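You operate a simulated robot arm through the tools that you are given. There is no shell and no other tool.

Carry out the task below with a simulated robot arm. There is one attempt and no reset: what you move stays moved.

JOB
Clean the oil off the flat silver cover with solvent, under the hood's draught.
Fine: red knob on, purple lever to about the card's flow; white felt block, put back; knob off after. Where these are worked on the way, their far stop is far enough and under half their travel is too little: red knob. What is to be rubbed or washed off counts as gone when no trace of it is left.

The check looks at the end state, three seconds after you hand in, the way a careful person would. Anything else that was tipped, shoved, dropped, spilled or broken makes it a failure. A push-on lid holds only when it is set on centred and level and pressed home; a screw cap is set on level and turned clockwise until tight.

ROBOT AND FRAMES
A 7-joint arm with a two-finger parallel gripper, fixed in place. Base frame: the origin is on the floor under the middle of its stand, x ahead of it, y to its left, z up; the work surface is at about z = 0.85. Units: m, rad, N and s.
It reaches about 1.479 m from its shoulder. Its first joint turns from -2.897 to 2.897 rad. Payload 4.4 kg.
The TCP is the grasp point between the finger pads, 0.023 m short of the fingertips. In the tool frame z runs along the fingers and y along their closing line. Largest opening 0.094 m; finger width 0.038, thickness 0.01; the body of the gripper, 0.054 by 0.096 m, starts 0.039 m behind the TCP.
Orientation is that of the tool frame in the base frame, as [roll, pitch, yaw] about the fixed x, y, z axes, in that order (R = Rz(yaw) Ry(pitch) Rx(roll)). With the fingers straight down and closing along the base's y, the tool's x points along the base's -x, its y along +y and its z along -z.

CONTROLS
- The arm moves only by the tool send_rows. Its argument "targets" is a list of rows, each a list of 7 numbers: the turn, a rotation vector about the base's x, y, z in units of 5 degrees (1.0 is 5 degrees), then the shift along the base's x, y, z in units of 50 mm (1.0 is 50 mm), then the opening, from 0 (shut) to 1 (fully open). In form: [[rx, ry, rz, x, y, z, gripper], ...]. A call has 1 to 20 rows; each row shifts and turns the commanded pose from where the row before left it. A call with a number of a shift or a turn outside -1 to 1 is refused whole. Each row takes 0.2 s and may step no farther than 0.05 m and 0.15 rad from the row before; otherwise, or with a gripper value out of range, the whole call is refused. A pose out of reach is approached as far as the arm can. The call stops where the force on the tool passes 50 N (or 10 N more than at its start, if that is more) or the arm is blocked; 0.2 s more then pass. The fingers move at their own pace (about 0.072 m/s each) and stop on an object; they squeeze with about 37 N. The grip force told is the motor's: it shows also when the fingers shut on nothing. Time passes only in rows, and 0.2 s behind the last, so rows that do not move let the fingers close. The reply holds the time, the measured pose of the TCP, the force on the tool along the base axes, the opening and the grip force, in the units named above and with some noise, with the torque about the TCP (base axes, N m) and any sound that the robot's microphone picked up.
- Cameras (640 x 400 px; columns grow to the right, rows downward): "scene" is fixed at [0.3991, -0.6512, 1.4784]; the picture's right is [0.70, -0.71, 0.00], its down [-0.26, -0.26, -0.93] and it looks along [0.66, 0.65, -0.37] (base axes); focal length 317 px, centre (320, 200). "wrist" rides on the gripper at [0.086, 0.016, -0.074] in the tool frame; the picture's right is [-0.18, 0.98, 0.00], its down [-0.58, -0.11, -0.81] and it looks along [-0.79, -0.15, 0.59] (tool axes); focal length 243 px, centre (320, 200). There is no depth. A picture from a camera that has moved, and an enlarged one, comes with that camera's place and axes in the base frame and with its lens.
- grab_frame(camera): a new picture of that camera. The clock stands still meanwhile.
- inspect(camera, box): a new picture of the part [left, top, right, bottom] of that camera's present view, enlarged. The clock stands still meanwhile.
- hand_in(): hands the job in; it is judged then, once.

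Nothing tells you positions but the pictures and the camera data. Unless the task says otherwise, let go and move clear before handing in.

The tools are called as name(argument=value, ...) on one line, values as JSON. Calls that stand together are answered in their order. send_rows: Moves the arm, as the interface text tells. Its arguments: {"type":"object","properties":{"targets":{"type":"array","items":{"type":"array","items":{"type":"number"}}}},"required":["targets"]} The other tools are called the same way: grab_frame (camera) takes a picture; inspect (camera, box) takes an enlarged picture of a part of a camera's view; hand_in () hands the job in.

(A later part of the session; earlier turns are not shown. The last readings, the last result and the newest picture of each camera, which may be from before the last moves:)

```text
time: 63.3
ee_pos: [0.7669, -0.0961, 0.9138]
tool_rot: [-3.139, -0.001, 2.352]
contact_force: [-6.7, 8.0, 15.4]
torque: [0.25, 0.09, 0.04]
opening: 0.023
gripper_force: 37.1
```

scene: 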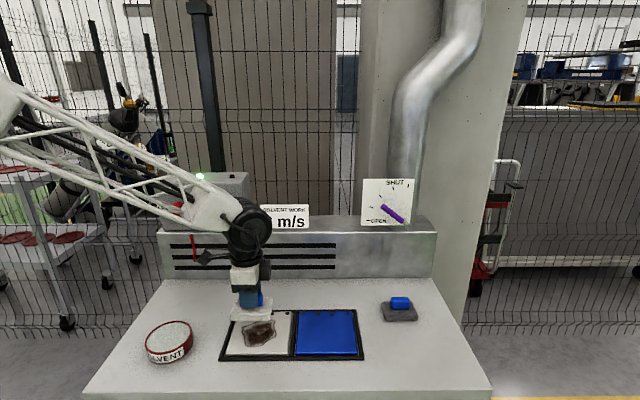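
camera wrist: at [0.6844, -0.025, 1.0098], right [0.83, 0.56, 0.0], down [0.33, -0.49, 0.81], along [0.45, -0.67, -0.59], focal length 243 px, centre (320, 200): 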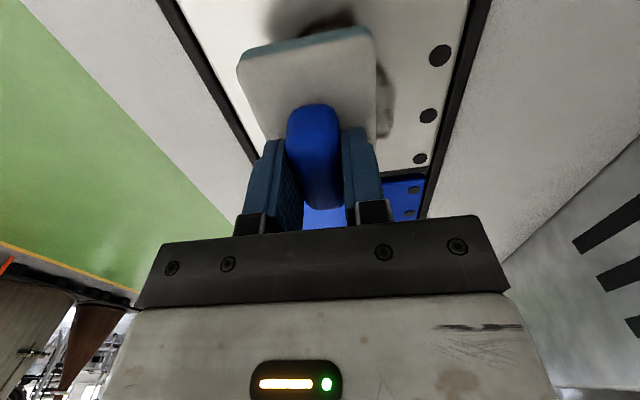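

send_rows(targets=[[0, 0, 0, -0.17, -0.17, 0, 0.1], [0, 0, 0, -0.17, -0.17, 0, 0.1], [0, 0, 0, -0.17, -0.17, 0, 0.1], [0, 0, 0, -0.17, -0.17, 0, 0.1], [0, 0, 0, -0.1414, 0.1414, 0, 0.1], [0, 0, 0, -0.1414, 0.1414, 0, 0.1], [0, 0, 0, -0.1414, 0.1414, 0, 0.1], [0, 0, 0, -0.1414, 0.1414, 0, 0.1], [0, 0, 0, 0.17, 0.17, 0, 0.1], [0, 0, 0, 0.17, 0.17, 0, 0.1], [0, 0, 0, 0.17, 0.17, 0, 0.1], [0, 0, 0, 0.17, 0.17, 0, 0.1], [0, 0, 0, 0.1414, -0.1414, 0, 0.1], [0, 0, 0, 0.1414, -0.1414, 0, 0.1], [0, 0, 0, -0.17, -0.17, 0, 0.1], [0, 0, 0, -0.17, -0.17, 0, 0.1]])

inspect(camera="scene", box=[200, 280, 328, 370])

```text
time: 66.7
ee_pos: [0.7363, -0.0972, 0.9132]
tool_rot: [-3.14, 0.001, 2.352]
contact_force: [7.7, 6.4, 13.8]
torque: [0.24, -0.12, 0.01]
opening: 0.023
gripper_force: 37.0
```

```text
4.44 times, centred on (264, 325) of scene
camera zoom: at [0.3991, -0.6512, 1.4784], right [0.7, -0.71, 0.0], down [-0.26, -0.26, -0.93], along [0.66, 0.65, -0.37], focal length 1409 px, centre (569, -356)
```

zoom: 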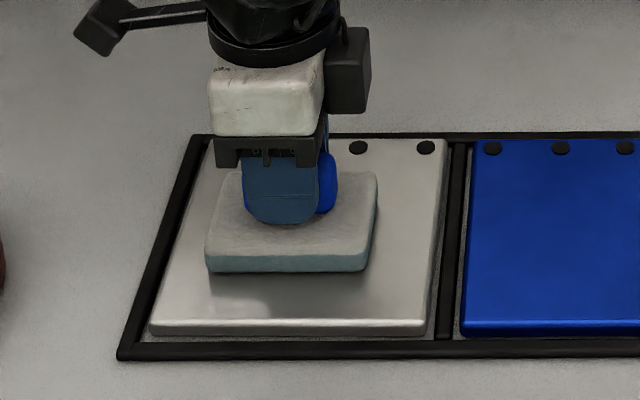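

The exposed part of the cover already looks clean. I'll make one more full round over the area, then lift to inspect.

send_rows(targets=[[0, 0, 0, -0.1414, 0.1414, 0, 0.1], [0, 0, 0, -0.1414, 0.1414, 0, 0.1], [0, 0, 0, 0.17, 0.17, 0, 0.1], [0, 0, 0, 0.17, 0.17, 0, 0.1], [0, 0, 0, 0.1414, -0.1414, 0, 0.1], [0, 0, 0, 0.1414, -0.1414, 0, 0.1], [0, 0, 0, 0.1414, -0.1414, 0, 0.1], [0, 0, 0, 0.1414, -0.1414, 0, 0.1], [0, 0, 0, -0.17, -0.17, 0, 0.1], [0, 0, 0, -0.17, -0.17, 0, 0.1], [0, 0, 0, -0.17, -0.17, 0, 0.1], [0, 0, 0, -0.17, -0.17, 0, 0.1], [0, 0, 0, -0.1414, 0.1414, 0, 0.1], [0, 0, 0, -0.1414, 0.1414, 0, 0.1], [0, 0, 0, 0.17, 0.17, 0, 0.1], [0, 0, 0, 0.17, 0.17, 0, 0.1], [0, 0, 0, 0, 0, 0.4, 0.1], [0, 0, 0, 0, 0, 0.8, 0.1], [0, 0, 0, -0.6, 0.3, 0.6, 0.1], [0, 0, 0, -0.6, 0.3, 0.2, 0.1]])

inspect(camera="scene", box=[210, 300, 306, 360])

grab_frame(camera="wrist")

grab_frame(camera="scene")

```text
time: 70.9
ee_pos: [0.6735, -0.069, 1.0141]
tool_rot: [-3.138, 0.001, 2.353]
contact_force: [-0.3, 0.3, -0.7]
torque: [0.0, -0.03, 0.01]
opening: 0.0233
gripper_force: 36.5
```

```text
6.67 times, centred on (258, 330) of scene
camera zoom: at [0.3991, -0.6512, 1.4784], right [0.7, -0.71, 0.0], down [-0.26, -0.26, -0.93], along [0.66, 0.65, -0.37], focal length 2114 px, centre (733, -667)
```

zoom: 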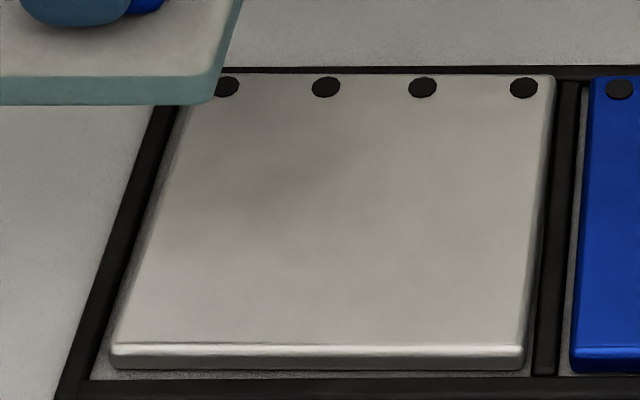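

```text
taken
camera wrist: at [0.6246, 0.0048, 1.0882], right [0.83, 0.56, 0.0], down [0.33, -0.49, 0.81], along [0.45, -0.67, -0.59], focal length 243 px, centre (320, 200)
```

wrist: 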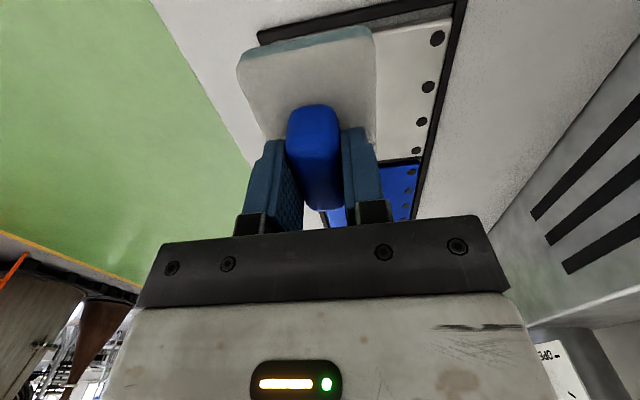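

```text
taken
```

scene: 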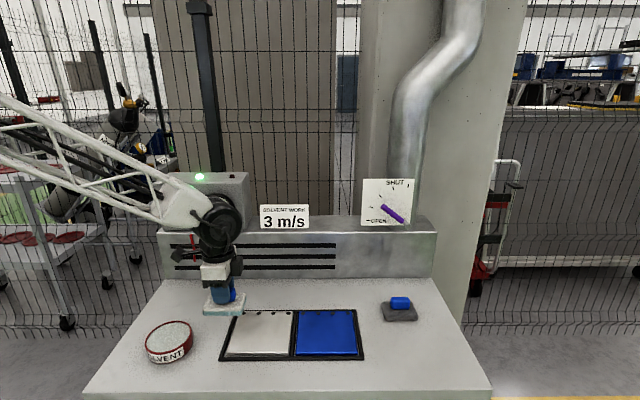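

The cover looks nearly clean, with a faint darker patch that may be the arm's shadow. I'll raise the arm and look again.

send_rows(targets=[[0, 0, 0, -0.5, 0.5, 0.6, 0.1], [0, 0, 0, -0.5, 0.5, 0.6, 0.1], [0, 0, 0, -0.5, 0.5, 0.6, 0.1], [0, 0, 0, 0, 0, 0, 0.1]])

inspect(camera="scene", box=[210, 300, 306, 360])

inspect(camera="scene", box=[234, 310, 282, 340])

grab_frame(camera="wrist")

```text
time: 71.9
ee_pos: [0.6014, 0.0079, 1.103]
tool_rot: [-3.139, 0.0, 2.354]
contact_force: [-0.4, -0.3, -1.2]
torque: [0.0, -0.01, 0.0]
opening: 0.023
gripper_force: 37.1
```

```text
6.67 times, centred on (258, 330) of scene
camera zoom: at [0.3991, -0.6512, 1.4784], right [0.7, -0.71, 0.0], down [-0.26, -0.26, -0.93], along [0.66, 0.65, -0.37], focal length 2114 px, centre (733, -667)
```

zoom: 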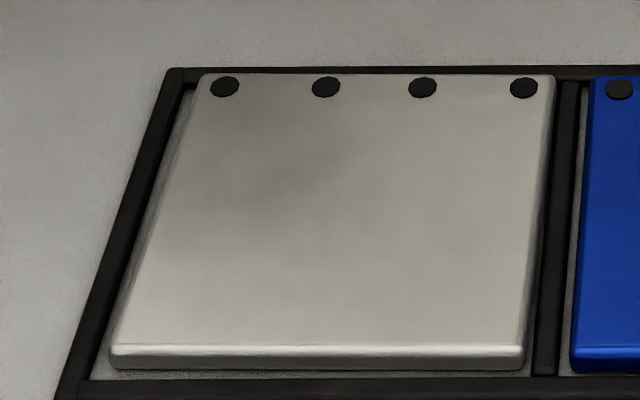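

```text
13.33 times, centred on (258, 325) of scene
camera zoom: at [0.3991, -0.6512, 1.4784], right [0.7, -0.71, 0.0], down [-0.26, -0.26, -0.93], along [0.66, 0.65, -0.37], focal length 4228 px, centre (1147, -1467)
```

zoom: 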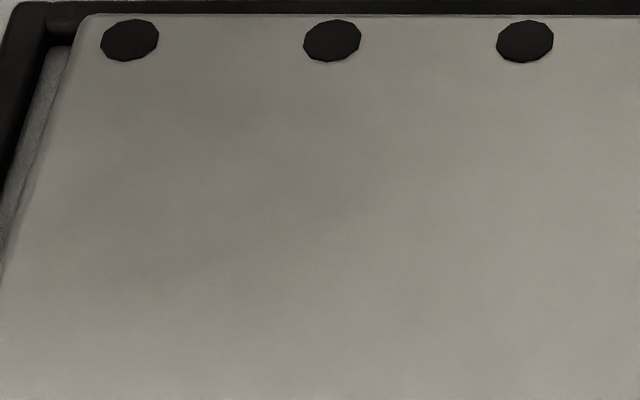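

```text
taken
camera wrist: at [0.5516, 0.0806, 1.1782], right [0.83, 0.56, 0.0], down [0.33, -0.49, 0.81], along [0.45, -0.67, -0.59], focal length 243 px, centre (320, 200)
```

wrist: 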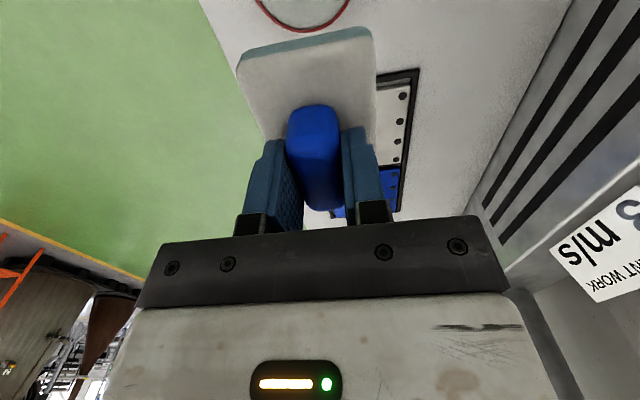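

The faint dark band moved with the arm, so it looks like a shadow or reflection. I'll carry the block back to a hover above its original spot, keeping it high over the covers, then inspect the cover with the arm out of the way.

send_rows(targets=[[0, 0, 0, 0.6057, -0.688, 0, 0.1], [0, 0, 0, 0.6057, -0.688, 0, 0.1], [0, 0, 0, 0.6057, -0.688, 0, 0.1], [0, 0, 0, 0.6057, -0.688, 0, 0.1], [0, 0, 0, 0.6057, -0.688, 0, 0.1], [0, 0, 0, 0.6057, -0.688, 0, 0.1], [0, 0, 0, 0.6057, -0.688, 0, 0.1], [0, 0, 0, 0.6057, -0.688, 0, 0.1], [0, 0, 0, 0.6057, -0.688, 0, 0.1], [0, 0, 0, 0.6057, -0.688, 0, 0.1], [0, 0, 0, 0.6057, -0.688, 0, 0.1], [0, 0, 0, 0.6053, -0.688, 0, 0.1], [0, 0, 0, 0, 0, -0.6, 0.1], [0, 0, 0, 0, 0, -0.6, 0.1], [0, 0, 0, 0, 0, -0.6, 0.1], [0, 0, 0, 0, 0, 0, 0.1]])

grab_frame(camera="scene")

inspect(camera="scene", box=[210, 300, 306, 360])

inspect(camera="scene", box=[184, 185, 248, 235])

```text
time: 75.3
ee_pos: [0.9646, -0.406, 1.0121]
tool_rot: [-3.139, -0.002, 2.354]
contact_force: [0.3, 0.6, -0.8]
torque: [0.0, 0.0, -0.01]
opening: 0.0232
gripper_force: 37.0
```

```text
taken
```

scene: 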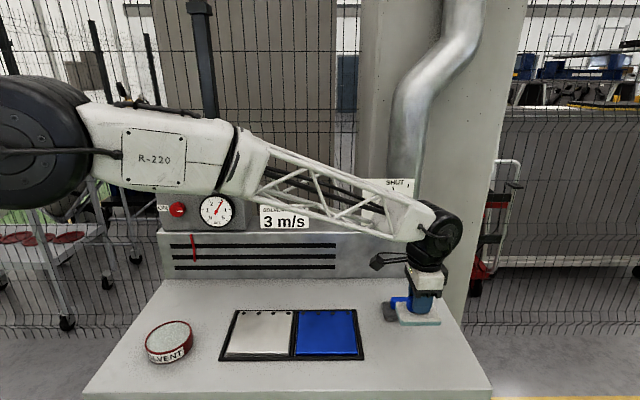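

```text
6.67 times, centred on (258, 330) of scene
camera zoom: at [0.3991, -0.6512, 1.4784], right [0.7, -0.71, 0.0], down [-0.26, -0.26, -0.93], along [0.66, 0.65, -0.37], focal length 2114 px, centre (733, -667)
```

zoom: 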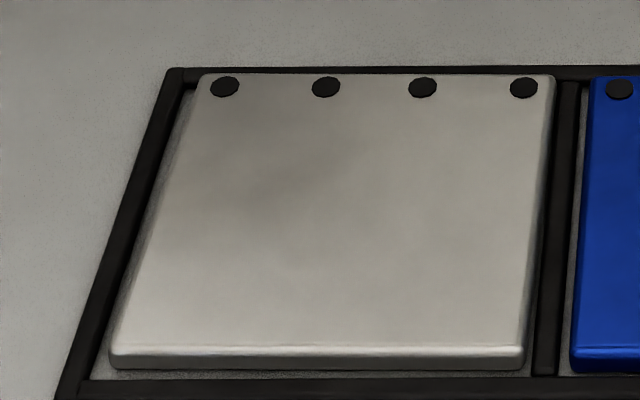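

```text
8.00 times, centred on (216, 210) of scene
camera zoom: at [0.3991, -0.6512, 1.4784], right [0.7, -0.71, 0.0], down [-0.26, -0.26, -0.93], along [0.66, 0.65, -0.37], focal length 2537 px, centre (1152, 120)
```

zoom: 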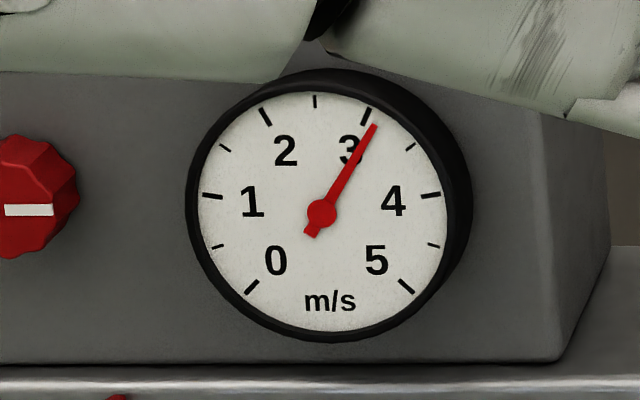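

With the arm well away, a soft darker band remains on the cover that could be a reflection or a faint film. I'll look from a second angle with the wrist camera before deciding.

send_rows(targets=[[0, 0, 0, -0.693, 0.525, 0, 0.1], [0, 0, 0, -0.693, 0.525, 0, 0.1], [0, 0, 0, -0.693, 0.525, 0, 0.1], [0, 0, 0, -0.693, 0.525, 0, 0.1], [0, 0, 0, -0.693, 0.525, 0, 0.1], [0, 0, 0, -0.693, 0.525, 0, 0.1], [0, 0, 0, -0.693, 0.525, 0, 0.1], [0, 0, 0, -0.693, 0.525, 0, 0.1], [0, 0, 0, -0.693, 0.525, 0, 0.1], [0, 0, 0, -0.693, 0.525, 0, 0.1], [0, 0, 0, 0, 0, 0, 0.1]])

grab_frame(camera="wrist")

inspect(camera="wrist", box=[370, 0, 562, 120])

inspect(camera="scene", box=[210, 300, 306, 360])

```text
time: 77.7
ee_pos: [0.6166, -0.1443, 1.014]
tool_rot: [-3.141, 0.0, 2.352]
contact_force: [0.6, 0.3, -0.1]
torque: [0.04, 0.0, 0.03]
opening: 0.0233
gripper_force: 37.0
```

```text
taken
camera wrist: at [0.567, -0.0703, 1.0876], right [0.83, 0.56, 0.0], down [0.33, -0.49, 0.81], along [0.45, -0.67, -0.59], focal length 243 px, centre (320, 200)
```

wrist: 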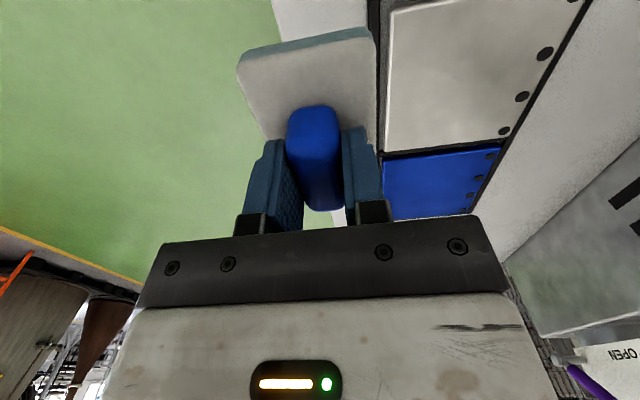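

```text
3.33 times, centred on (466, 60) of wrist
camera zoom: at [0.567, -0.0703, 1.0876], right [0.83, 0.56, 0.0], down [0.33, -0.49, 0.81], along [0.45, -0.67, -0.59], focal length 809 px, centre (-167, 667)
```

zoom: 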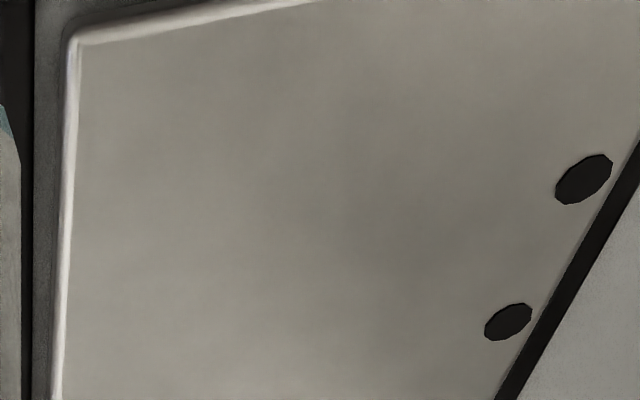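

```text
6.67 times, centred on (258, 330) of scene
camera zoom: at [0.3991, -0.6512, 1.4784], right [0.7, -0.71, 0.0], down [-0.26, -0.26, -0.93], along [0.66, 0.65, -0.37], focal length 2114 px, centre (733, -667)
```

zoom: 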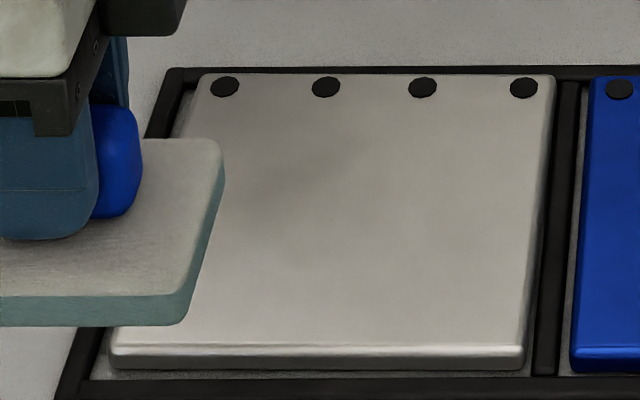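

The band is faint and sits in about the same place from both angles, so it could be metal texture or a thin film. The felt is still wet, so I'll wipe the whole area again and see whether it changes.

send_rows(targets=[[0, 0, 0, 0.5905, 0.2265, 0, 0.1], [0, 0, 0, 0.5905, 0.2265, 0, 0.1], [0, 0, 0, 0.5905, 0.2265, 0, 0.1], [0, 0, 0, 0.5905, 0.2265, 0, 0.1], [0, 0, 0, 0, 0, -0.6, 0.1], [0, 0, 0, 0, 0, -0.6, 0.1], [0, 0, 0, 0, 0, -0.5, 0.1], [0, 0, 0, 0, 0, -0.2, 0.1], [0, 0, 0, 0, 0, -0.06, 0.1], [0, 0, 0, 0, 0, -0.04, 0.1], [0, 0, 0, 0, 0, 0, 0.1]])

```text
time: 80.1
ee_pos: [0.7357, -0.1004, 0.913]
tool_rot: [-3.14, 0.0, 2.352]
contact_force: [-0.9, 1.3, 1.5]
torque: [0.03, 0.0, 0.07]
opening: 0.0232
gripper_force: 37.3
```

send_rows(targets=[[0, 0, 0, 0, 0, -0.02, 0.1], [0, 0, 0, 0, 0, 0, 0.1]])

```text
time: 80.7
ee_pos: [0.7368, -0.0994, 0.9122]
tool_rot: [-3.14, 0.002, 2.353]
contact_force: [-11.2, -5.1, 21.2]
torque: [0.06, 0.31, 0.1]
opening: 0.0232
gripper_force: 37.9
```

send_rows(targets=[[0, 0, 0, -0.1414, 0.1414, 0, 0.1], [0, 0, 0, -0.1414, 0.1414, 0, 0.1], [0, 0, 0, 0.17, 0.17, 0, 0.1], [0, 0, 0, 0.1414, -0.1414, 0, 0.1], [0, 0, 0, 0.1414, -0.1414, 0, 0.1], [0, 0, 0, 0.1414, -0.1414, 0, 0.1], [0, 0, 0, 0.1414, -0.1414, 0, 0.1], [0, 0, 0, 0.18, 0.18, 0, 0.1], [0, 0, 0, -0.1414, 0.1414, 0, 0.1], [0, 0, 0, -0.1414, 0.1414, 0, 0.1], [0, 0, 0, -0.1414, 0.1414, 0, 0.1], [0, 0, 0, -0.1414, 0.1414, 0, 0.1], [0, 0, 0, -0.175, -0.175, 0, 0.1], [0, 0, 0, -0.175, -0.175, 0, 0.1], [0, 0, 0, 0.1414, -0.1414, 0, 0.1], [0, 0, 0, 0.1414, -0.1414, 0, 0.1], [0, 0, 0, 0.1414, -0.1414, 0, 0.1], [0, 0, 0, 0.1414, -0.1414, 0, 0.1], [0, 0, 0, -0.17, -0.17, 0, 0.1]])

send_rows(targets=[[0, 0, 0, -0.1414, 0.1414, 0, 0.1], [0, 0, 0, -0.1414, 0.1414, 0, 0.1], [0, 0, 0, -0.1414, 0.1414, 0, 0.1], [0, 0, 0, -0.1414, 0.1414, 0, 0.1], [0, 0, 0, -0.17, -0.17, 0, 0.1], [0, 0, 0, 0.1414, -0.1414, 0, 0.1], [0, 0, 0, 0.1414, -0.1414, 0, 0.1], [0, 0, 0, 0.1414, -0.1414, 0, 0.1], [0, 0, 0, 0.1414, -0.1414, 0, 0.1], [0, 0, 0, 0.17, 0.17, 0, 0.1], [0, 0, 0, 0.17, 0.17, 0, 0.1], [0, 0, 0, 0.17, 0.17, 0, 0.1], [0, 0, 0, 0.17, 0.17, 0, 0.1], [0, 0, 0, -0.1414, 0.1414, 0, 0.1], [0, 0, 0, -0.1414, 0.1414, 0, 0.1], [0, 0, 0, -0.1414, 0.1414, 0, 0.1], [0, 0, 0, -0.1414, 0.1414, 0, 0.1], [0, 0, 0, -0.17, -0.17, 0, 0.1], [0, 0, 0, -0.17, -0.17, 0, 0.1], [0, 0, 0, 0.2828, -0.2828, 0, 0.1]])

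```text
time: 84.7
ee_pos: [0.7424, -0.1219, 0.9124]
tool_rot: [-3.14, 0.002, 2.352]
contact_force: [15.0, 6.9, 24.2]
torque: [0.28, -0.22, -0.1]
opening: 0.0233
gripper_force: 37.5
```

```text
time: 86.0
ee_pos: [0.7066, -0.1009, 0.9122]
tool_rot: [-3.14, 0.001, 2.356]
contact_force: [0.3, 1.6, 0.8]
torque: [-0.02, -0.07, 0.05]
opening: 0.0234
gripper_force: 37.0
stopped in row 6: the force on the tool passed its limit at 59 N (the readings are from after the stop); the commanded pose is now the measured one
```

The second round stopped on a force spike at the left end of a stroke. I'll look before moving anything.

inspect(camera="scene", box=[200, 280, 328, 370])

grab_frame(camera="wrist")

grab_frame(camera="scene")

```text
4.44 times, centred on (264, 325) of scene
camera zoom: at [0.3991, -0.6512, 1.4784], right [0.7, -0.71, 0.0], down [-0.26, -0.26, -0.93], along [0.66, 0.65, -0.37], focal length 1409 px, centre (569, -356)
```

zoom: 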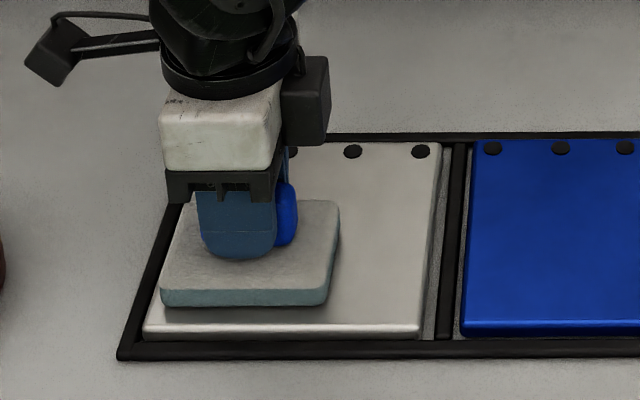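

```text
taken
camera wrist: at [0.6573, -0.0282, 0.9869], right [0.83, 0.56, 0.0], down [0.33, -0.49, 0.81], along [0.45, -0.67, -0.59], focal length 243 px, centre (320, 200)
```

wrist: 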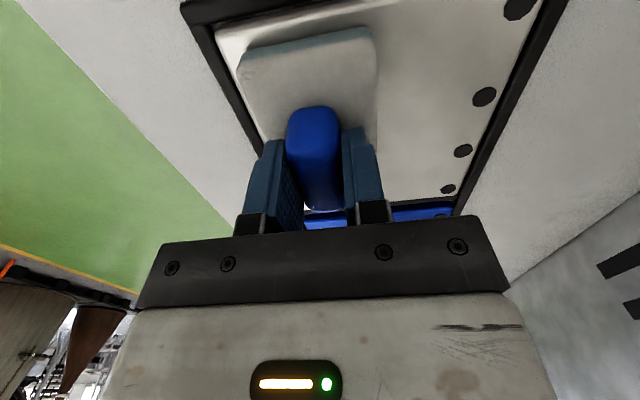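

```text
taken
```

scene: 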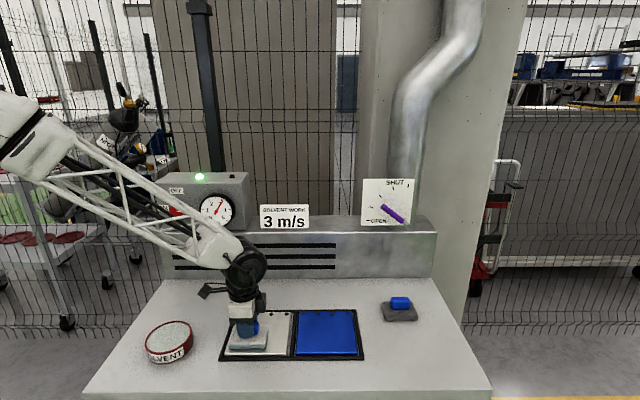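

The cover seems to have slid a few millimetres left within its tray under the harder pressing. I'll lift off straight up and compare.

send_rows(targets=[[0, 0, 0, 0, 0, 0.2, 0.1], [0, 0, 0, 0, 0, 0.6, 0.1], [0, 0, 0, -0.4, 0.4, 0.8, 0.1], [0, 0, 0, -0.6, 0.6, 0.5, 0.1], [0, 0, 0, -0.6, 0.6, 0.2, 0.1], [0, 0, 0, 0, 0, 0, 0.1]])

inspect(camera="scene", box=[210, 300, 306, 360])

inspect(camera="scene", box=[210, 285, 370, 385])

```text
time: 87.4
ee_pos: [0.6286, -0.0219, 1.0286]
tool_rot: [-3.139, -0.002, 2.351]
contact_force: [0.1, 0.3, -0.1]
torque: [-0.01, -0.03, -0.01]
opening: 0.0233
gripper_force: 37.7
```

```text
6.67 times, centred on (258, 330) of scene
camera zoom: at [0.3991, -0.6512, 1.4784], right [0.7, -0.71, 0.0], down [-0.26, -0.26, -0.93], along [0.66, 0.65, -0.37], focal length 2114 px, centre (733, -667)
```

zoom: 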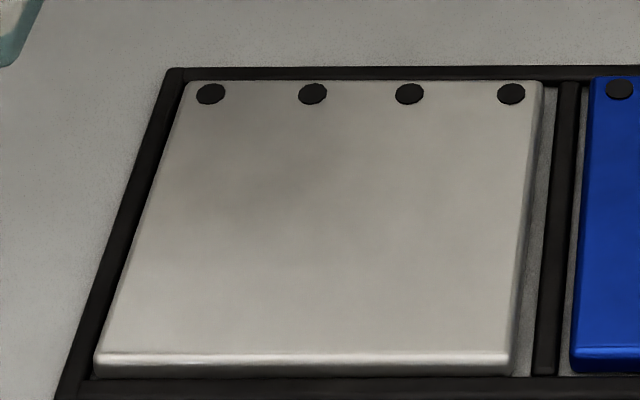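

```text
4.00 times, centred on (290, 335) of scene
camera zoom: at [0.3991, -0.6512, 1.4784], right [0.7, -0.71, 0.0], down [-0.26, -0.26, -0.93], along [0.66, 0.65, -0.37], focal length 1268 px, centre (440, -340)
```

zoom: 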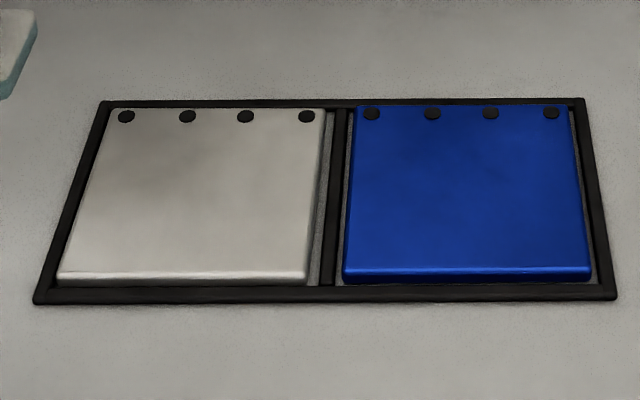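

The cover is loose in its tray and has shifted only a millimetre or two. The faint band stays put whatever I wipe, so it looks like a reflection. I'll check the stain area at higher zoom for any remaining specks.

inspect(camera="scene", box=[232, 312, 264, 332])

inspect(camera="scene", box=[256, 312, 288, 332])

inspect(camera="scene", box=[228, 332, 260, 352])

inspect(camera="scene", box=[256, 332, 288, 352])

```text
16.00 times, centred on (248, 322) of scene
camera zoom: at [0.3991, -0.6512, 1.4784], right [0.7, -0.71, 0.0], down [-0.26, -0.26, -0.93], along [0.66, 0.65, -0.37], focal length 5073 px, centre (1472, -1752)
```

zoom: 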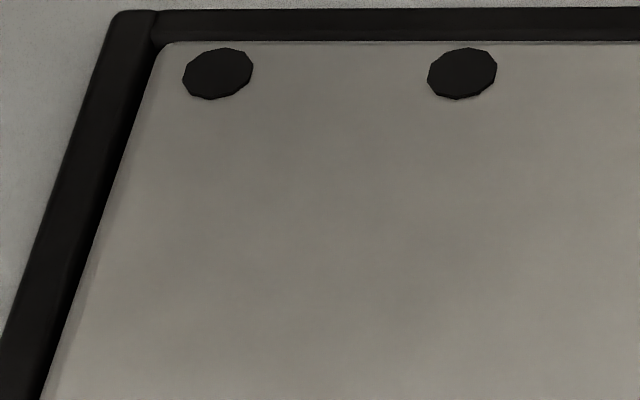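

```text
16.00 times, centred on (272, 322) of scene
camera zoom: at [0.3991, -0.6512, 1.4784], right [0.7, -0.71, 0.0], down [-0.26, -0.26, -0.93], along [0.66, 0.65, -0.37], focal length 5073 px, centre (1088, -1752)
```

zoom: 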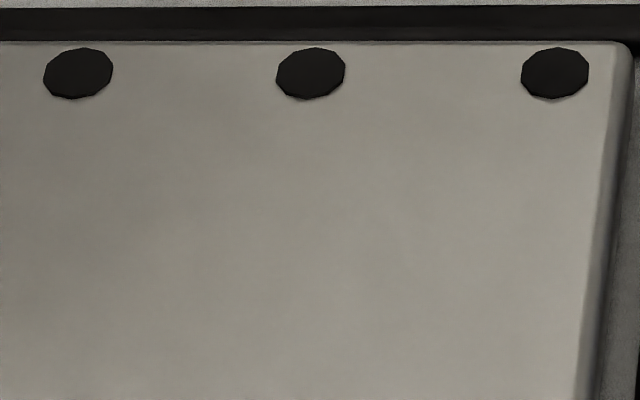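

```text
16.00 times, centred on (244, 342) of scene
camera zoom: at [0.3991, -0.6512, 1.4784], right [0.7, -0.71, 0.0], down [-0.26, -0.26, -0.93], along [0.66, 0.65, -0.37], focal length 5073 px, centre (1536, -2072)
```

zoom: 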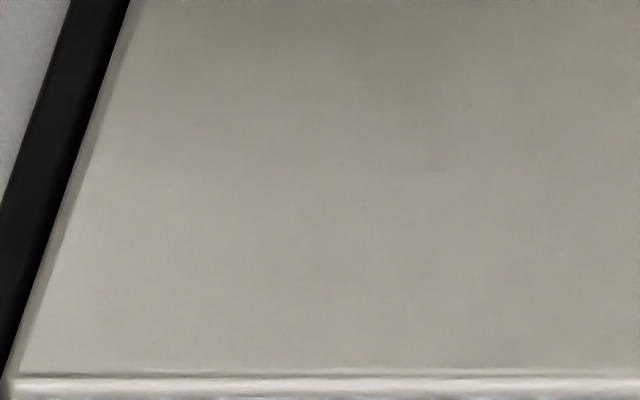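

```text
16.00 times, centred on (272, 342) of scene
camera zoom: at [0.3991, -0.6512, 1.4784], right [0.7, -0.71, 0.0], down [-0.26, -0.26, -0.93], along [0.66, 0.65, -0.37], focal length 5073 px, centre (1088, -2072)
```

zoom: 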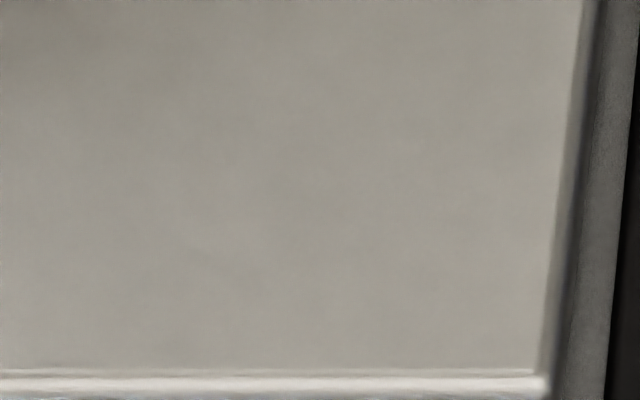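

The cover shows no trace of oil: no outline and no specks. Now I'll carry the felt block back to its original place.

send_rows(targets=[[0, 0, 0, 0.5595, -0.6422, 0, 0.1], [0, 0, 0, 0.5595, -0.6422, 0, 0.1], [0, 0, 0, 0.5595, -0.6422, 0, 0.1], [0, 0, 0, 0.5595, -0.6422, 0, 0.1], [0, 0, 0, 0.5595, -0.6422, 0, 0.1], [0, 0, 0, 0.5595, -0.6422, 0, 0.1], [0, 0, 0, 0.5595, -0.6422, 0, 0.1], [0, 0, 0, 0.5595, -0.6422, 0, 0.1], [0, 0, 0, 0.5595, -0.6422, 0, 0.1], [0, 0, 0, 0.5595, -0.6422, 0, 0.1], [0, 0, 0, 0.5595, -0.6422, 0, 0.1], [0, 0, 0, 0.5595, -0.6422, 0, 0.1], [0, 0, 0, 0, 0, -0.6, 0.1], [0, 0, 0, 0, 0, -0.6, 0.1], [0, 0, 0, 0, 0, 0, 0.1]])

inspect(camera="scene", box=[354, 285, 482, 365])

grab_frame(camera="wrist")

```text
time: 90.6
ee_pos: [0.9637, -0.4078, 0.9675]
tool_rot: [-3.14, -0.001, 2.356]
contact_force: [0.2, 0.4, -0.9]
torque: [0.0, 0.02, 0.0]
opening: 0.0231
gripper_force: 36.6
```

```text
5.00 times, centred on (418, 325) of scene
camera zoom: at [0.3991, -0.6512, 1.4784], right [0.7, -0.71, 0.0], down [-0.26, -0.26, -0.93], along [0.66, 0.65, -0.37], focal length 1585 px, centre (-170, -425)
```

zoom: 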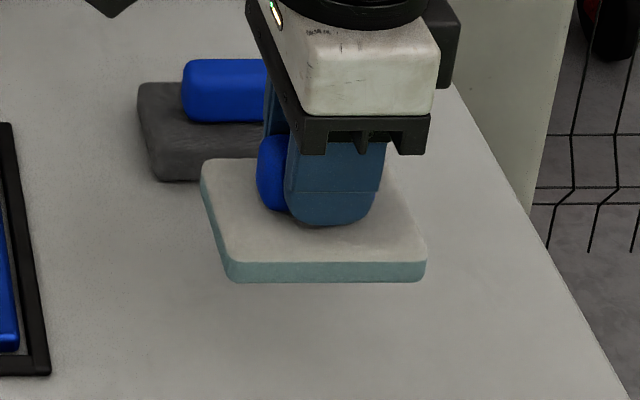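

```text
taken
camera wrist: at [0.9141, -0.3342, 1.042], right [0.83, 0.56, 0.0], down [0.33, -0.49, 0.81], along [0.45, -0.67, -0.59], focal length 243 px, centre (320, 200)
```

wrist: 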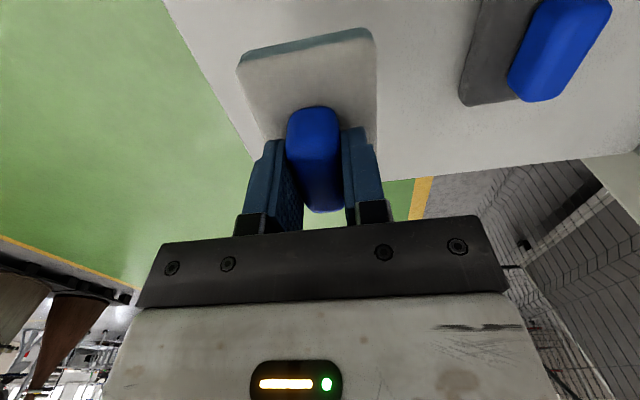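

It is aligned above its place. I'll lower it gently onto the bench.

send_rows(targets=[[0, 0, 0, 0.01, 0.01, -0.5, 0.1], [0, 0, 0, 0, 0, -0.5, 0.1], [0, 0, 0, 0, 0, -0.2, 0.1], [0, 0, 0, 0, 0, -0.06, 0.1], [0, 0, 0, 0, 0, 0, 0.1]])

```text
time: 91.8
ee_pos: [0.962, -0.4055, 0.9045]
tool_rot: [-3.14, -0.001, 2.355]
contact_force: [0.8, 0.6, 0.2]
torque: [0.0, -0.04, 0.0]
opening: 0.0232
gripper_force: 37.3
```

send_rows(targets=[[0, 0, 0, 0, 0, -0.03, 0.1], [0, 0, 0, 0, 0, -0.03, 0.1], [0, 0, 0, 0, 0, 0, 0.1]])

```text
time: 92.6
ee_pos: [0.9632, -0.4061, 0.9021]
tool_rot: [-3.141, -0.002, 2.356]
contact_force: [-0.7, -0.4, 0.2]
torque: [-0.04, -0.05, -0.03]
opening: 0.0233
gripper_force: 36.8
```

send_rows(targets=[[0, 0, 0, 0, 0, -0.02, 0.1], [0, 0, 0, 0, 0, -0.02, 0.1], [0, 0, 0, 0, 0, 0, 0.1]])

```text
time: 93.4
ee_pos: [0.9629, -0.4076, 0.9002]
tool_rot: [-3.138, 0.001, 2.354]
contact_force: [-0.4, 1.7, 5.5]
torque: [0.03, -0.17, 0.02]
opening: 0.0231
gripper_force: 37.1
```

The block is in contact at about 5 N. I'll release it and rise straight up.

send_rows(targets=[[0, 0, 0, 0, 0, 0, 0.4], [0, 0, 0, 0, 0, 0, 0.6], [0, 0, 0, 0, 0, 0, 0.6], [0, 0, 0, 0, 0, 0.4, 0.6], [0, 0, 0, 0, 0, 0.8, 0.6], [0, 0, 0, 0, 0, 0.9, 0.6], [0, 0, 0, 0, 0, 0.9, 0.6], [0, 0, 0, 0, 0, 0.9, 0.6]])

inspect(camera="scene", box=[334, 280, 494, 380])

grab_frame(camera="scene")

```text
time: 95.2
ee_pos: [0.9638, -0.4063, 1.094]
tool_rot: [-3.138, -0.003, 2.354]
contact_force: [0.4, -0.6, -1.2]
torque: [0.01, -0.01, -0.01]
opening: 0.0563
gripper_force: 0.1
```

```text
4.00 times, centred on (414, 330) of scene
camera zoom: at [0.3991, -0.6512, 1.4784], right [0.7, -0.71, 0.0], down [-0.26, -0.26, -0.93], along [0.66, 0.65, -0.37], focal length 1268 px, centre (-56, -320)
```

zoom: 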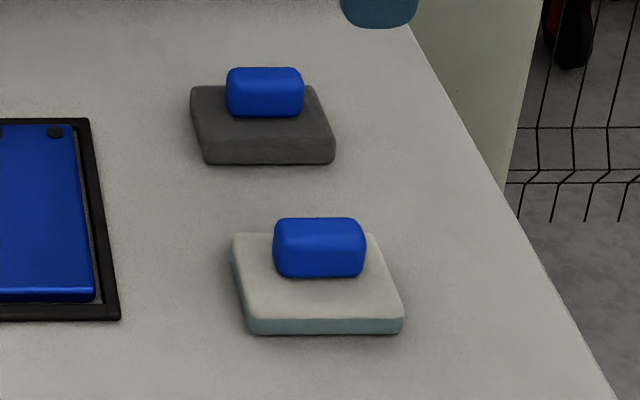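

```text
taken
```

scene: 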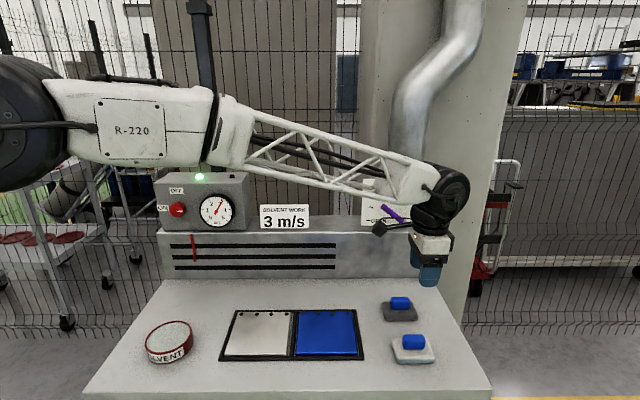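

The felt block is back within about 2–3 mm of where it was. Next I'll go to the red knob to turn it off, bringing the gripper level on the way to its stand-off.

send_rows(targets=[[1, -1, 0, -0.44, 0.777, 0.008, 0.75], [1, -1, 0, -0.44, 0.777, 0.008, 0.75], [1, -1, 0, -0.44, 0.777, 0.008, 0.75], [1, -1, 0, -0.44, 0.777, 0.008, 0.75], [1, -1, 0, -0.44, 0.777, 0.008, 0.75], [1, -1, 0, -0.44, 0.777, 0.008, 0.75], [1, -1, 0, -0.44, 0.777, 0.008, 0.75], [1, -1, 0, -0.44, 0.777, 0.008, 0.75], [1, -1, 0, -0.44, 0.777, 0.008, 0.75], [1, -1, 0, -0.44, 0.777, 0.008, 0.75], [1, -1, 0, -0.44, 0.777, 0.008, 0.75], [1, -1, 0, -0.44, 0.777, 0.008, 0.75], [0.73, -0.73, 0, -0.44, 0.777, 0.008, 0.75], [0, 0, 0, -0.44, 0.777, 0.008, 0.75], [0, 0, 0, -0.44, 0.777, 0.008, 0.75], [0, 0, 0, 0, 0, 0, 0.75]])

grab_frame(camera="wrist")

grab_frame(camera="scene")

```text
time: 98.6
ee_pos: [0.6322, 0.1793, 1.0986]
tool_rot: [1.572, -0.003, 2.357]
contact_force: [0.7, -0.1, -0.2]
torque: [0.01, 0.03, 0.02]
opening: 0.0707
gripper_force: 0.1
```

```text
taken
camera wrist: at [0.5188, 0.1874, 1.115], right [0.13, -0.13, 0.98], down [-0.16, -0.98, -0.11], along [0.98, -0.14, -0.15], focal length 243 px, centre (320, 200)
```

wrist: 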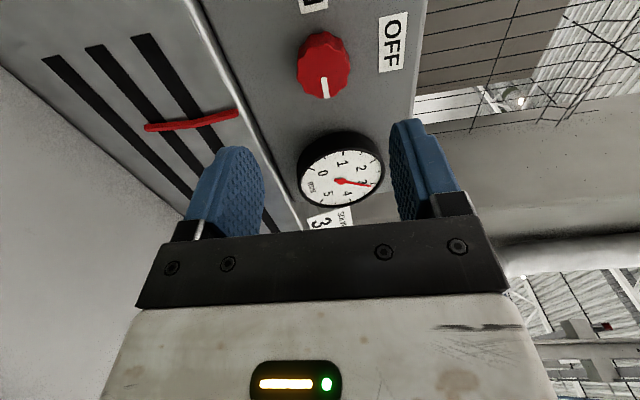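

```text
taken
```

scene: 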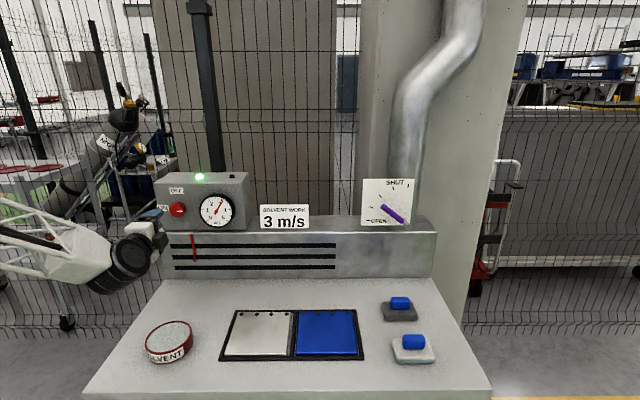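

The tool is in front of the knob in the camera-left pose. I'll move in and grip it.

send_rows(targets=[[0, 0, 0, 0.35, 0.327, 0.01, 0.75], [0, 0, 0, 0.35, 0.327, 0.01, 0.75], [0, 0, 0, 0.35, 0.327, 0, 0.75], [0, 0, 0, 0.3, 0.28, 0, 0.75], [0, 0, 0, 0.182, 0.171, 0, 0.75], [0, 0, 0, 0, 0, 0, 0.75]])

inspect(camera="wrist", box=[200, 70, 440, 220])

```text
time: 100.0
ee_pos: [0.7082, 0.2489, 1.1019]
tool_rot: [1.571, -0.001, 2.358]
contact_force: [0.4, 0.0, 0.7]
torque: [-0.01, -0.01, 0.0]
opening: 0.0705
gripper_force: 0.0
```

```text
2.67 times, centred on (320, 145) of wrist
camera zoom: at [0.5946, 0.2575, 1.1181], right [0.13, -0.13, 0.98], down [-0.16, -0.98, -0.11], along [0.98, -0.14, -0.15], focal length 647 px, centre (320, 347)
```

zoom: 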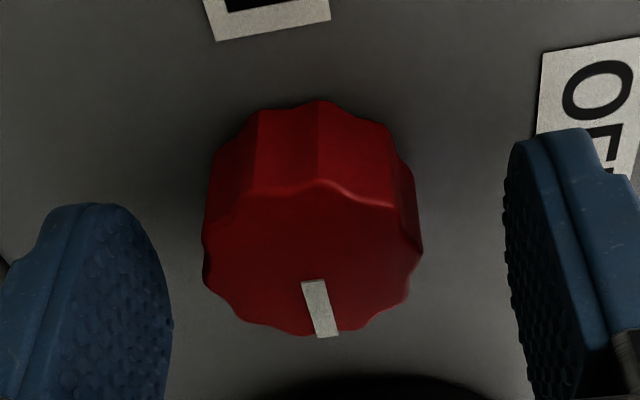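

I'll lower the tool about 2 mm to centre it on the knob, then close.

send_rows(targets=[[0, 0, 0, 0, 0, -0.045, 0.75], [0, 0, 0, 0, 0, 0, 0.5], [0, 0, 0, 0, 0, 0, 0.3], [0, 0, 0, 0, 0, 0, 0.3], [0, 0, 0, 0, 0, 0, 0.3]])

```text
time: 101.2
ee_pos: [0.7093, 0.2484, 1.1001]
tool_rot: [1.572, -0.003, 2.358]
contact_force: [0.9, 1.5, 4.7]
torque: [0.38, -0.41, 0.05]
opening: 0.0416
gripper_force: 44.8
```

The grip is balanced. I'll turn counter-clockwise towards OFF.

send_rows(targets=[[-0.5, -0.5, 0, 0, 0, 0, 0.3], [-0.5, -0.5, 0, 0, 0, 0, 0.3], [-0.5, -0.5, 0, 0, 0, 0, 0.3], [-0.5, -0.5, 0, 0, 0, 0, 0.3], [-0.5, -0.5, 0, 0, 0, 0, 0.3], [-0.5, -0.5, 0, 0, 0, 0, 0.3]])

inspect(camera="wrist", box=[240, 90, 400, 220])

```text
time: 102.6
ee_pos: [0.709, 0.2499, 1.1009]
tool_rot: [1.57, 0.371, 2.358]
contact_force: [-28.9, -3.0, 26.4]
torque: [0.19, -0.17, 0.57]
opening: 0.042
gripper_force: 45.6
```

```text
3.08 times, centred on (320, 155) of wrist
camera zoom: at [0.5951, 0.258, 1.0836], right [-0.13, 0.13, 0.98], down [-0.16, -0.98, 0.11], along [0.98, -0.14, 0.15], focal length 746 px, centre (320, 338)
```

zoom: 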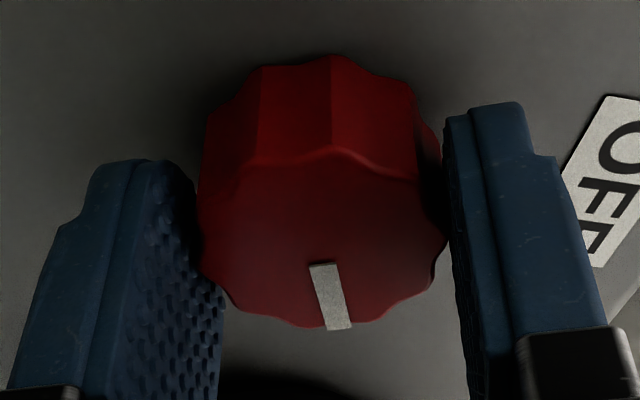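

The knob turns with the gripper. I'll relieve the side load and continue.

send_rows(targets=[[0, 0, 0, -0.016, 0.004, 0.02, 0.3], [0, 0, 0, 0, 0, 0, 0.3]])

```text
time: 103.2
ee_pos: [0.7087, 0.2501, 1.0982]
tool_rot: [1.573, 0.368, 2.357]
contact_force: [16.1, 4.5, 18.6]
torque: [0.45, -0.44, -0.31]
opening: 0.0419
gripper_force: 45.2
```

send_rows(targets=[[-0.5, -0.5, 0, 0, 0, 0.01, 0.3], [-0.5, -0.5, 0, 0, 0, 0.01, 0.3], [-0.5, -0.5, 0, 0, 0, 0, 0.3], [-0.5, -0.5, 0, 0, 0, 0, 0.3], [-0.5, -0.5, 0, 0, 0, 0, 0.3], [-0.5, -0.5, 0, 0, 0, 0, 0.3]])

inspect(camera="scene", box=[130, 160, 258, 240])

```text
time: 104.6
ee_pos: [0.7079, 0.2498, 1.1003]
tool_rot: [1.576, 0.737, 2.358]
contact_force: [29.1, 9.5, -2.6]
torque: [0.41, -0.44, 0.18]
opening: 0.0417
gripper_force: 44.9
```

```text
5.00 times, centred on (194, 200) of scene
camera zoom: at [0.3991, -0.6512, 1.4784], right [0.7, -0.71, 0.0], down [-0.26, -0.26, -0.93], along [0.66, 0.65, -0.37], focal length 1585 px, centre (950, 200)
```

zoom: 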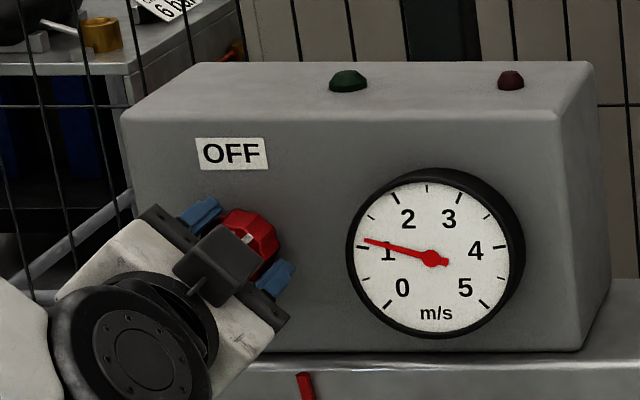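

The lamp is off and the gauge is falling. I'll relieve and continue to the OFF stop.

send_rows(targets=[[0, 0, 0, 0.012, 0, 0, 0.3], [0, 0, 0, 0, 0, 0, 0.3]])

```text
time: 105.2
ee_pos: [0.7084, 0.2482, 1.0995]
tool_rot: [1.576, 0.738, 2.359]
contact_force: [-2.1, 1.7, -6.3]
torque: [0.28, -0.31, 0.31]
opening: 0.0419
gripper_force: 45.3
```

send_rows(targets=[[-0.5, -0.5, 0, 0, 0, 0, 0.3], [-0.5, -0.5, 0, 0, 0, 0, 0.3], [-0.5, -0.5, 0, 0, 0, 0, 0.3], [-0.5, -0.5, 0, 0, 0, 0, 0.3], [-0.5, -0.5, 0, 0, 0, 0, 0.3], [-0.5, -0.5, 0, 0, 0, 0, 0.3]])

inspect(camera="wrist", box=[240, 90, 400, 220])

```text
time: 106.6
ee_pos: [0.7086, 0.2496, 1.1004]
tool_rot: [1.58, 1.109, 2.363]
contact_force: [-29.7, 5.9, -22.1]
torque: [0.03, -0.03, 0.81]
opening: 0.0417
gripper_force: 44.6
```

```text
3.08 times, centred on (320, 155) of wrist
camera zoom: at [0.6185, 0.2343, 1.0299], right [-0.56, 0.57, 0.6], down [-0.32, -0.82, 0.47], along [0.76, 0.08, 0.64], focal length 746 px, centre (320, 338)
```

zoom: 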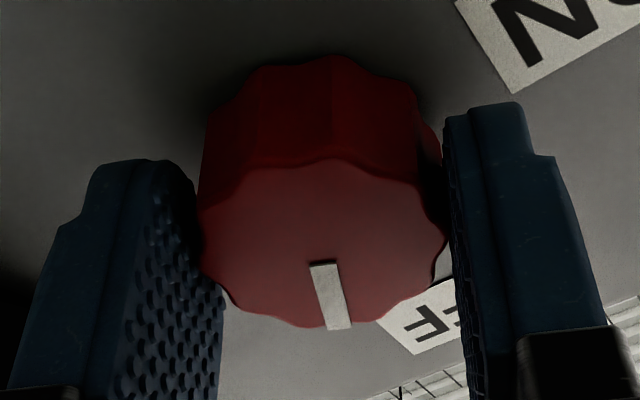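

The knob is still following. I'll relieve the load and do the last part to the stop.

send_rows(targets=[[0, 0, 0, -0.012, 0.005, -0.014, 0.3], [0, 0, 0, 0, 0, 0, 0.3]])

```text
time: 107.2
ee_pos: [0.7092, 0.249, 1.0997]
tool_rot: [1.575, 1.11, 2.36]
contact_force: [-17.8, 1.8, -22.2]
torque: [-0.48, 0.42, 0.65]
opening: 0.0416
gripper_force: 45.0
```

send_rows(targets=[[-0.5, -0.5, 0, -0.008, 0.002, -0.01, 0.3], [-0.5, -0.5, 0, 0, 0, -0.01, 0.3], [-0.5, -0.5, 0, 0, 0, 0, 0.3], [-0.5, -0.5, 0, 0, 0, 0, 0.3]])

inspect(camera="wrist", box=[240, 90, 400, 220])

```text
time: 108.2
ee_pos: [0.7092, 0.2497, 1.0987]
tool_rot: [1.572, 1.356, 2.356]
contact_force: [29.7, -12.9, -12.8]
torque: [0.13, -0.1, -0.07]
opening: 0.0418
gripper_force: 44.8
```

```text
3.08 times, centred on (320, 155) of wrist
camera zoom: at [0.6318, 0.2215, 1.0189], right [-0.65, 0.65, 0.39], down [-0.41, -0.73, 0.55], along [0.64, 0.19, 0.74], focal length 746 px, centre (320, 338)
```

zoom: 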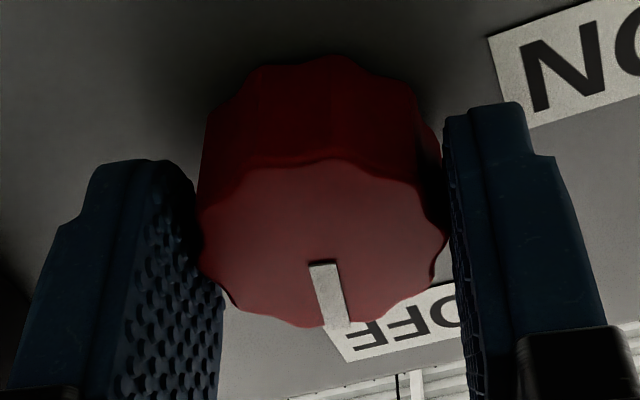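

send_rows(targets=[[0, 0, 0, 0.012, -0.01, -0.006, 0.3], [0, 0, 0, 0, 0, 0, 0.3]])

```text
time: 108.8
ee_pos: [0.7096, 0.2495, 1.0999]
tool_rot: [1.569, 1.357, 2.354]
contact_force: [24.5, -6.7, 0.7]
torque: [-0.13, 0.12, 0.07]
opening: 0.0415
gripper_force: 45.2
```

send_rows(targets=[[-0.5, -0.5, 0, 0.008, 0, 0, 0.3], [-0.5, -0.5, 0, 0, 0, 0, 0.3], [-0.5, -0.5, 0, 0, 0, 0, 0.3], [-0.5, -0.5, 0, 0, 0, 0, 0.3]])

inspect(camera="wrist", box=[240, 90, 400, 220])

inspect(camera="scene", box=[130, 160, 258, 240])

```text
time: 109.8
ee_pos: [0.7085, 0.2494, 1.0995]
tool_rot: [-1.577, 1.538, -0.791]
contact_force: [-23.6, 1.8, 17.6]
torque: [0.9, -0.16, 0.6]
opening: 0.0418
gripper_force: 45.0
```

```text
3.08 times, centred on (320, 155) of wrist
camera zoom: at [0.6467, 0.2065, 1.0124], right [-0.7, 0.7, 0.15], down [-0.51, -0.63, 0.58], along [0.51, 0.33, 0.8], focal length 746 px, centre (320, 338)
```

zoom: 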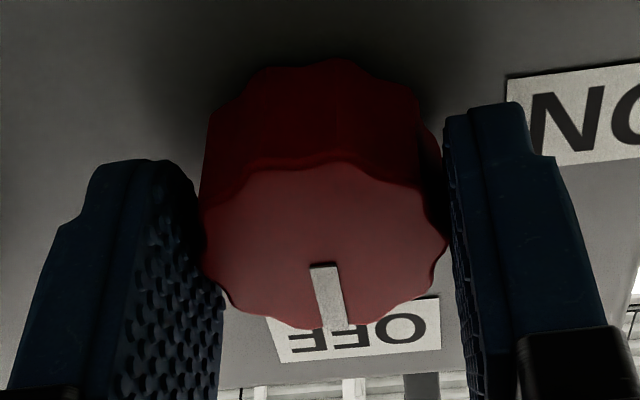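

```text
5.00 times, centred on (194, 200) of scene
camera zoom: at [0.3991, -0.6512, 1.4784], right [0.7, -0.71, 0.0], down [-0.26, -0.26, -0.93], along [0.66, 0.65, -0.37], focal length 1585 px, centre (950, 200)
```

zoom: 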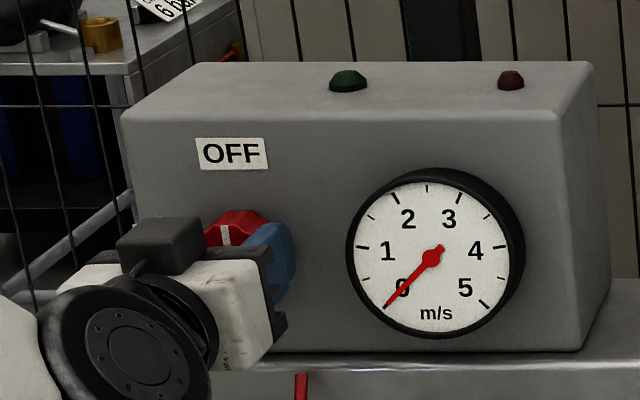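

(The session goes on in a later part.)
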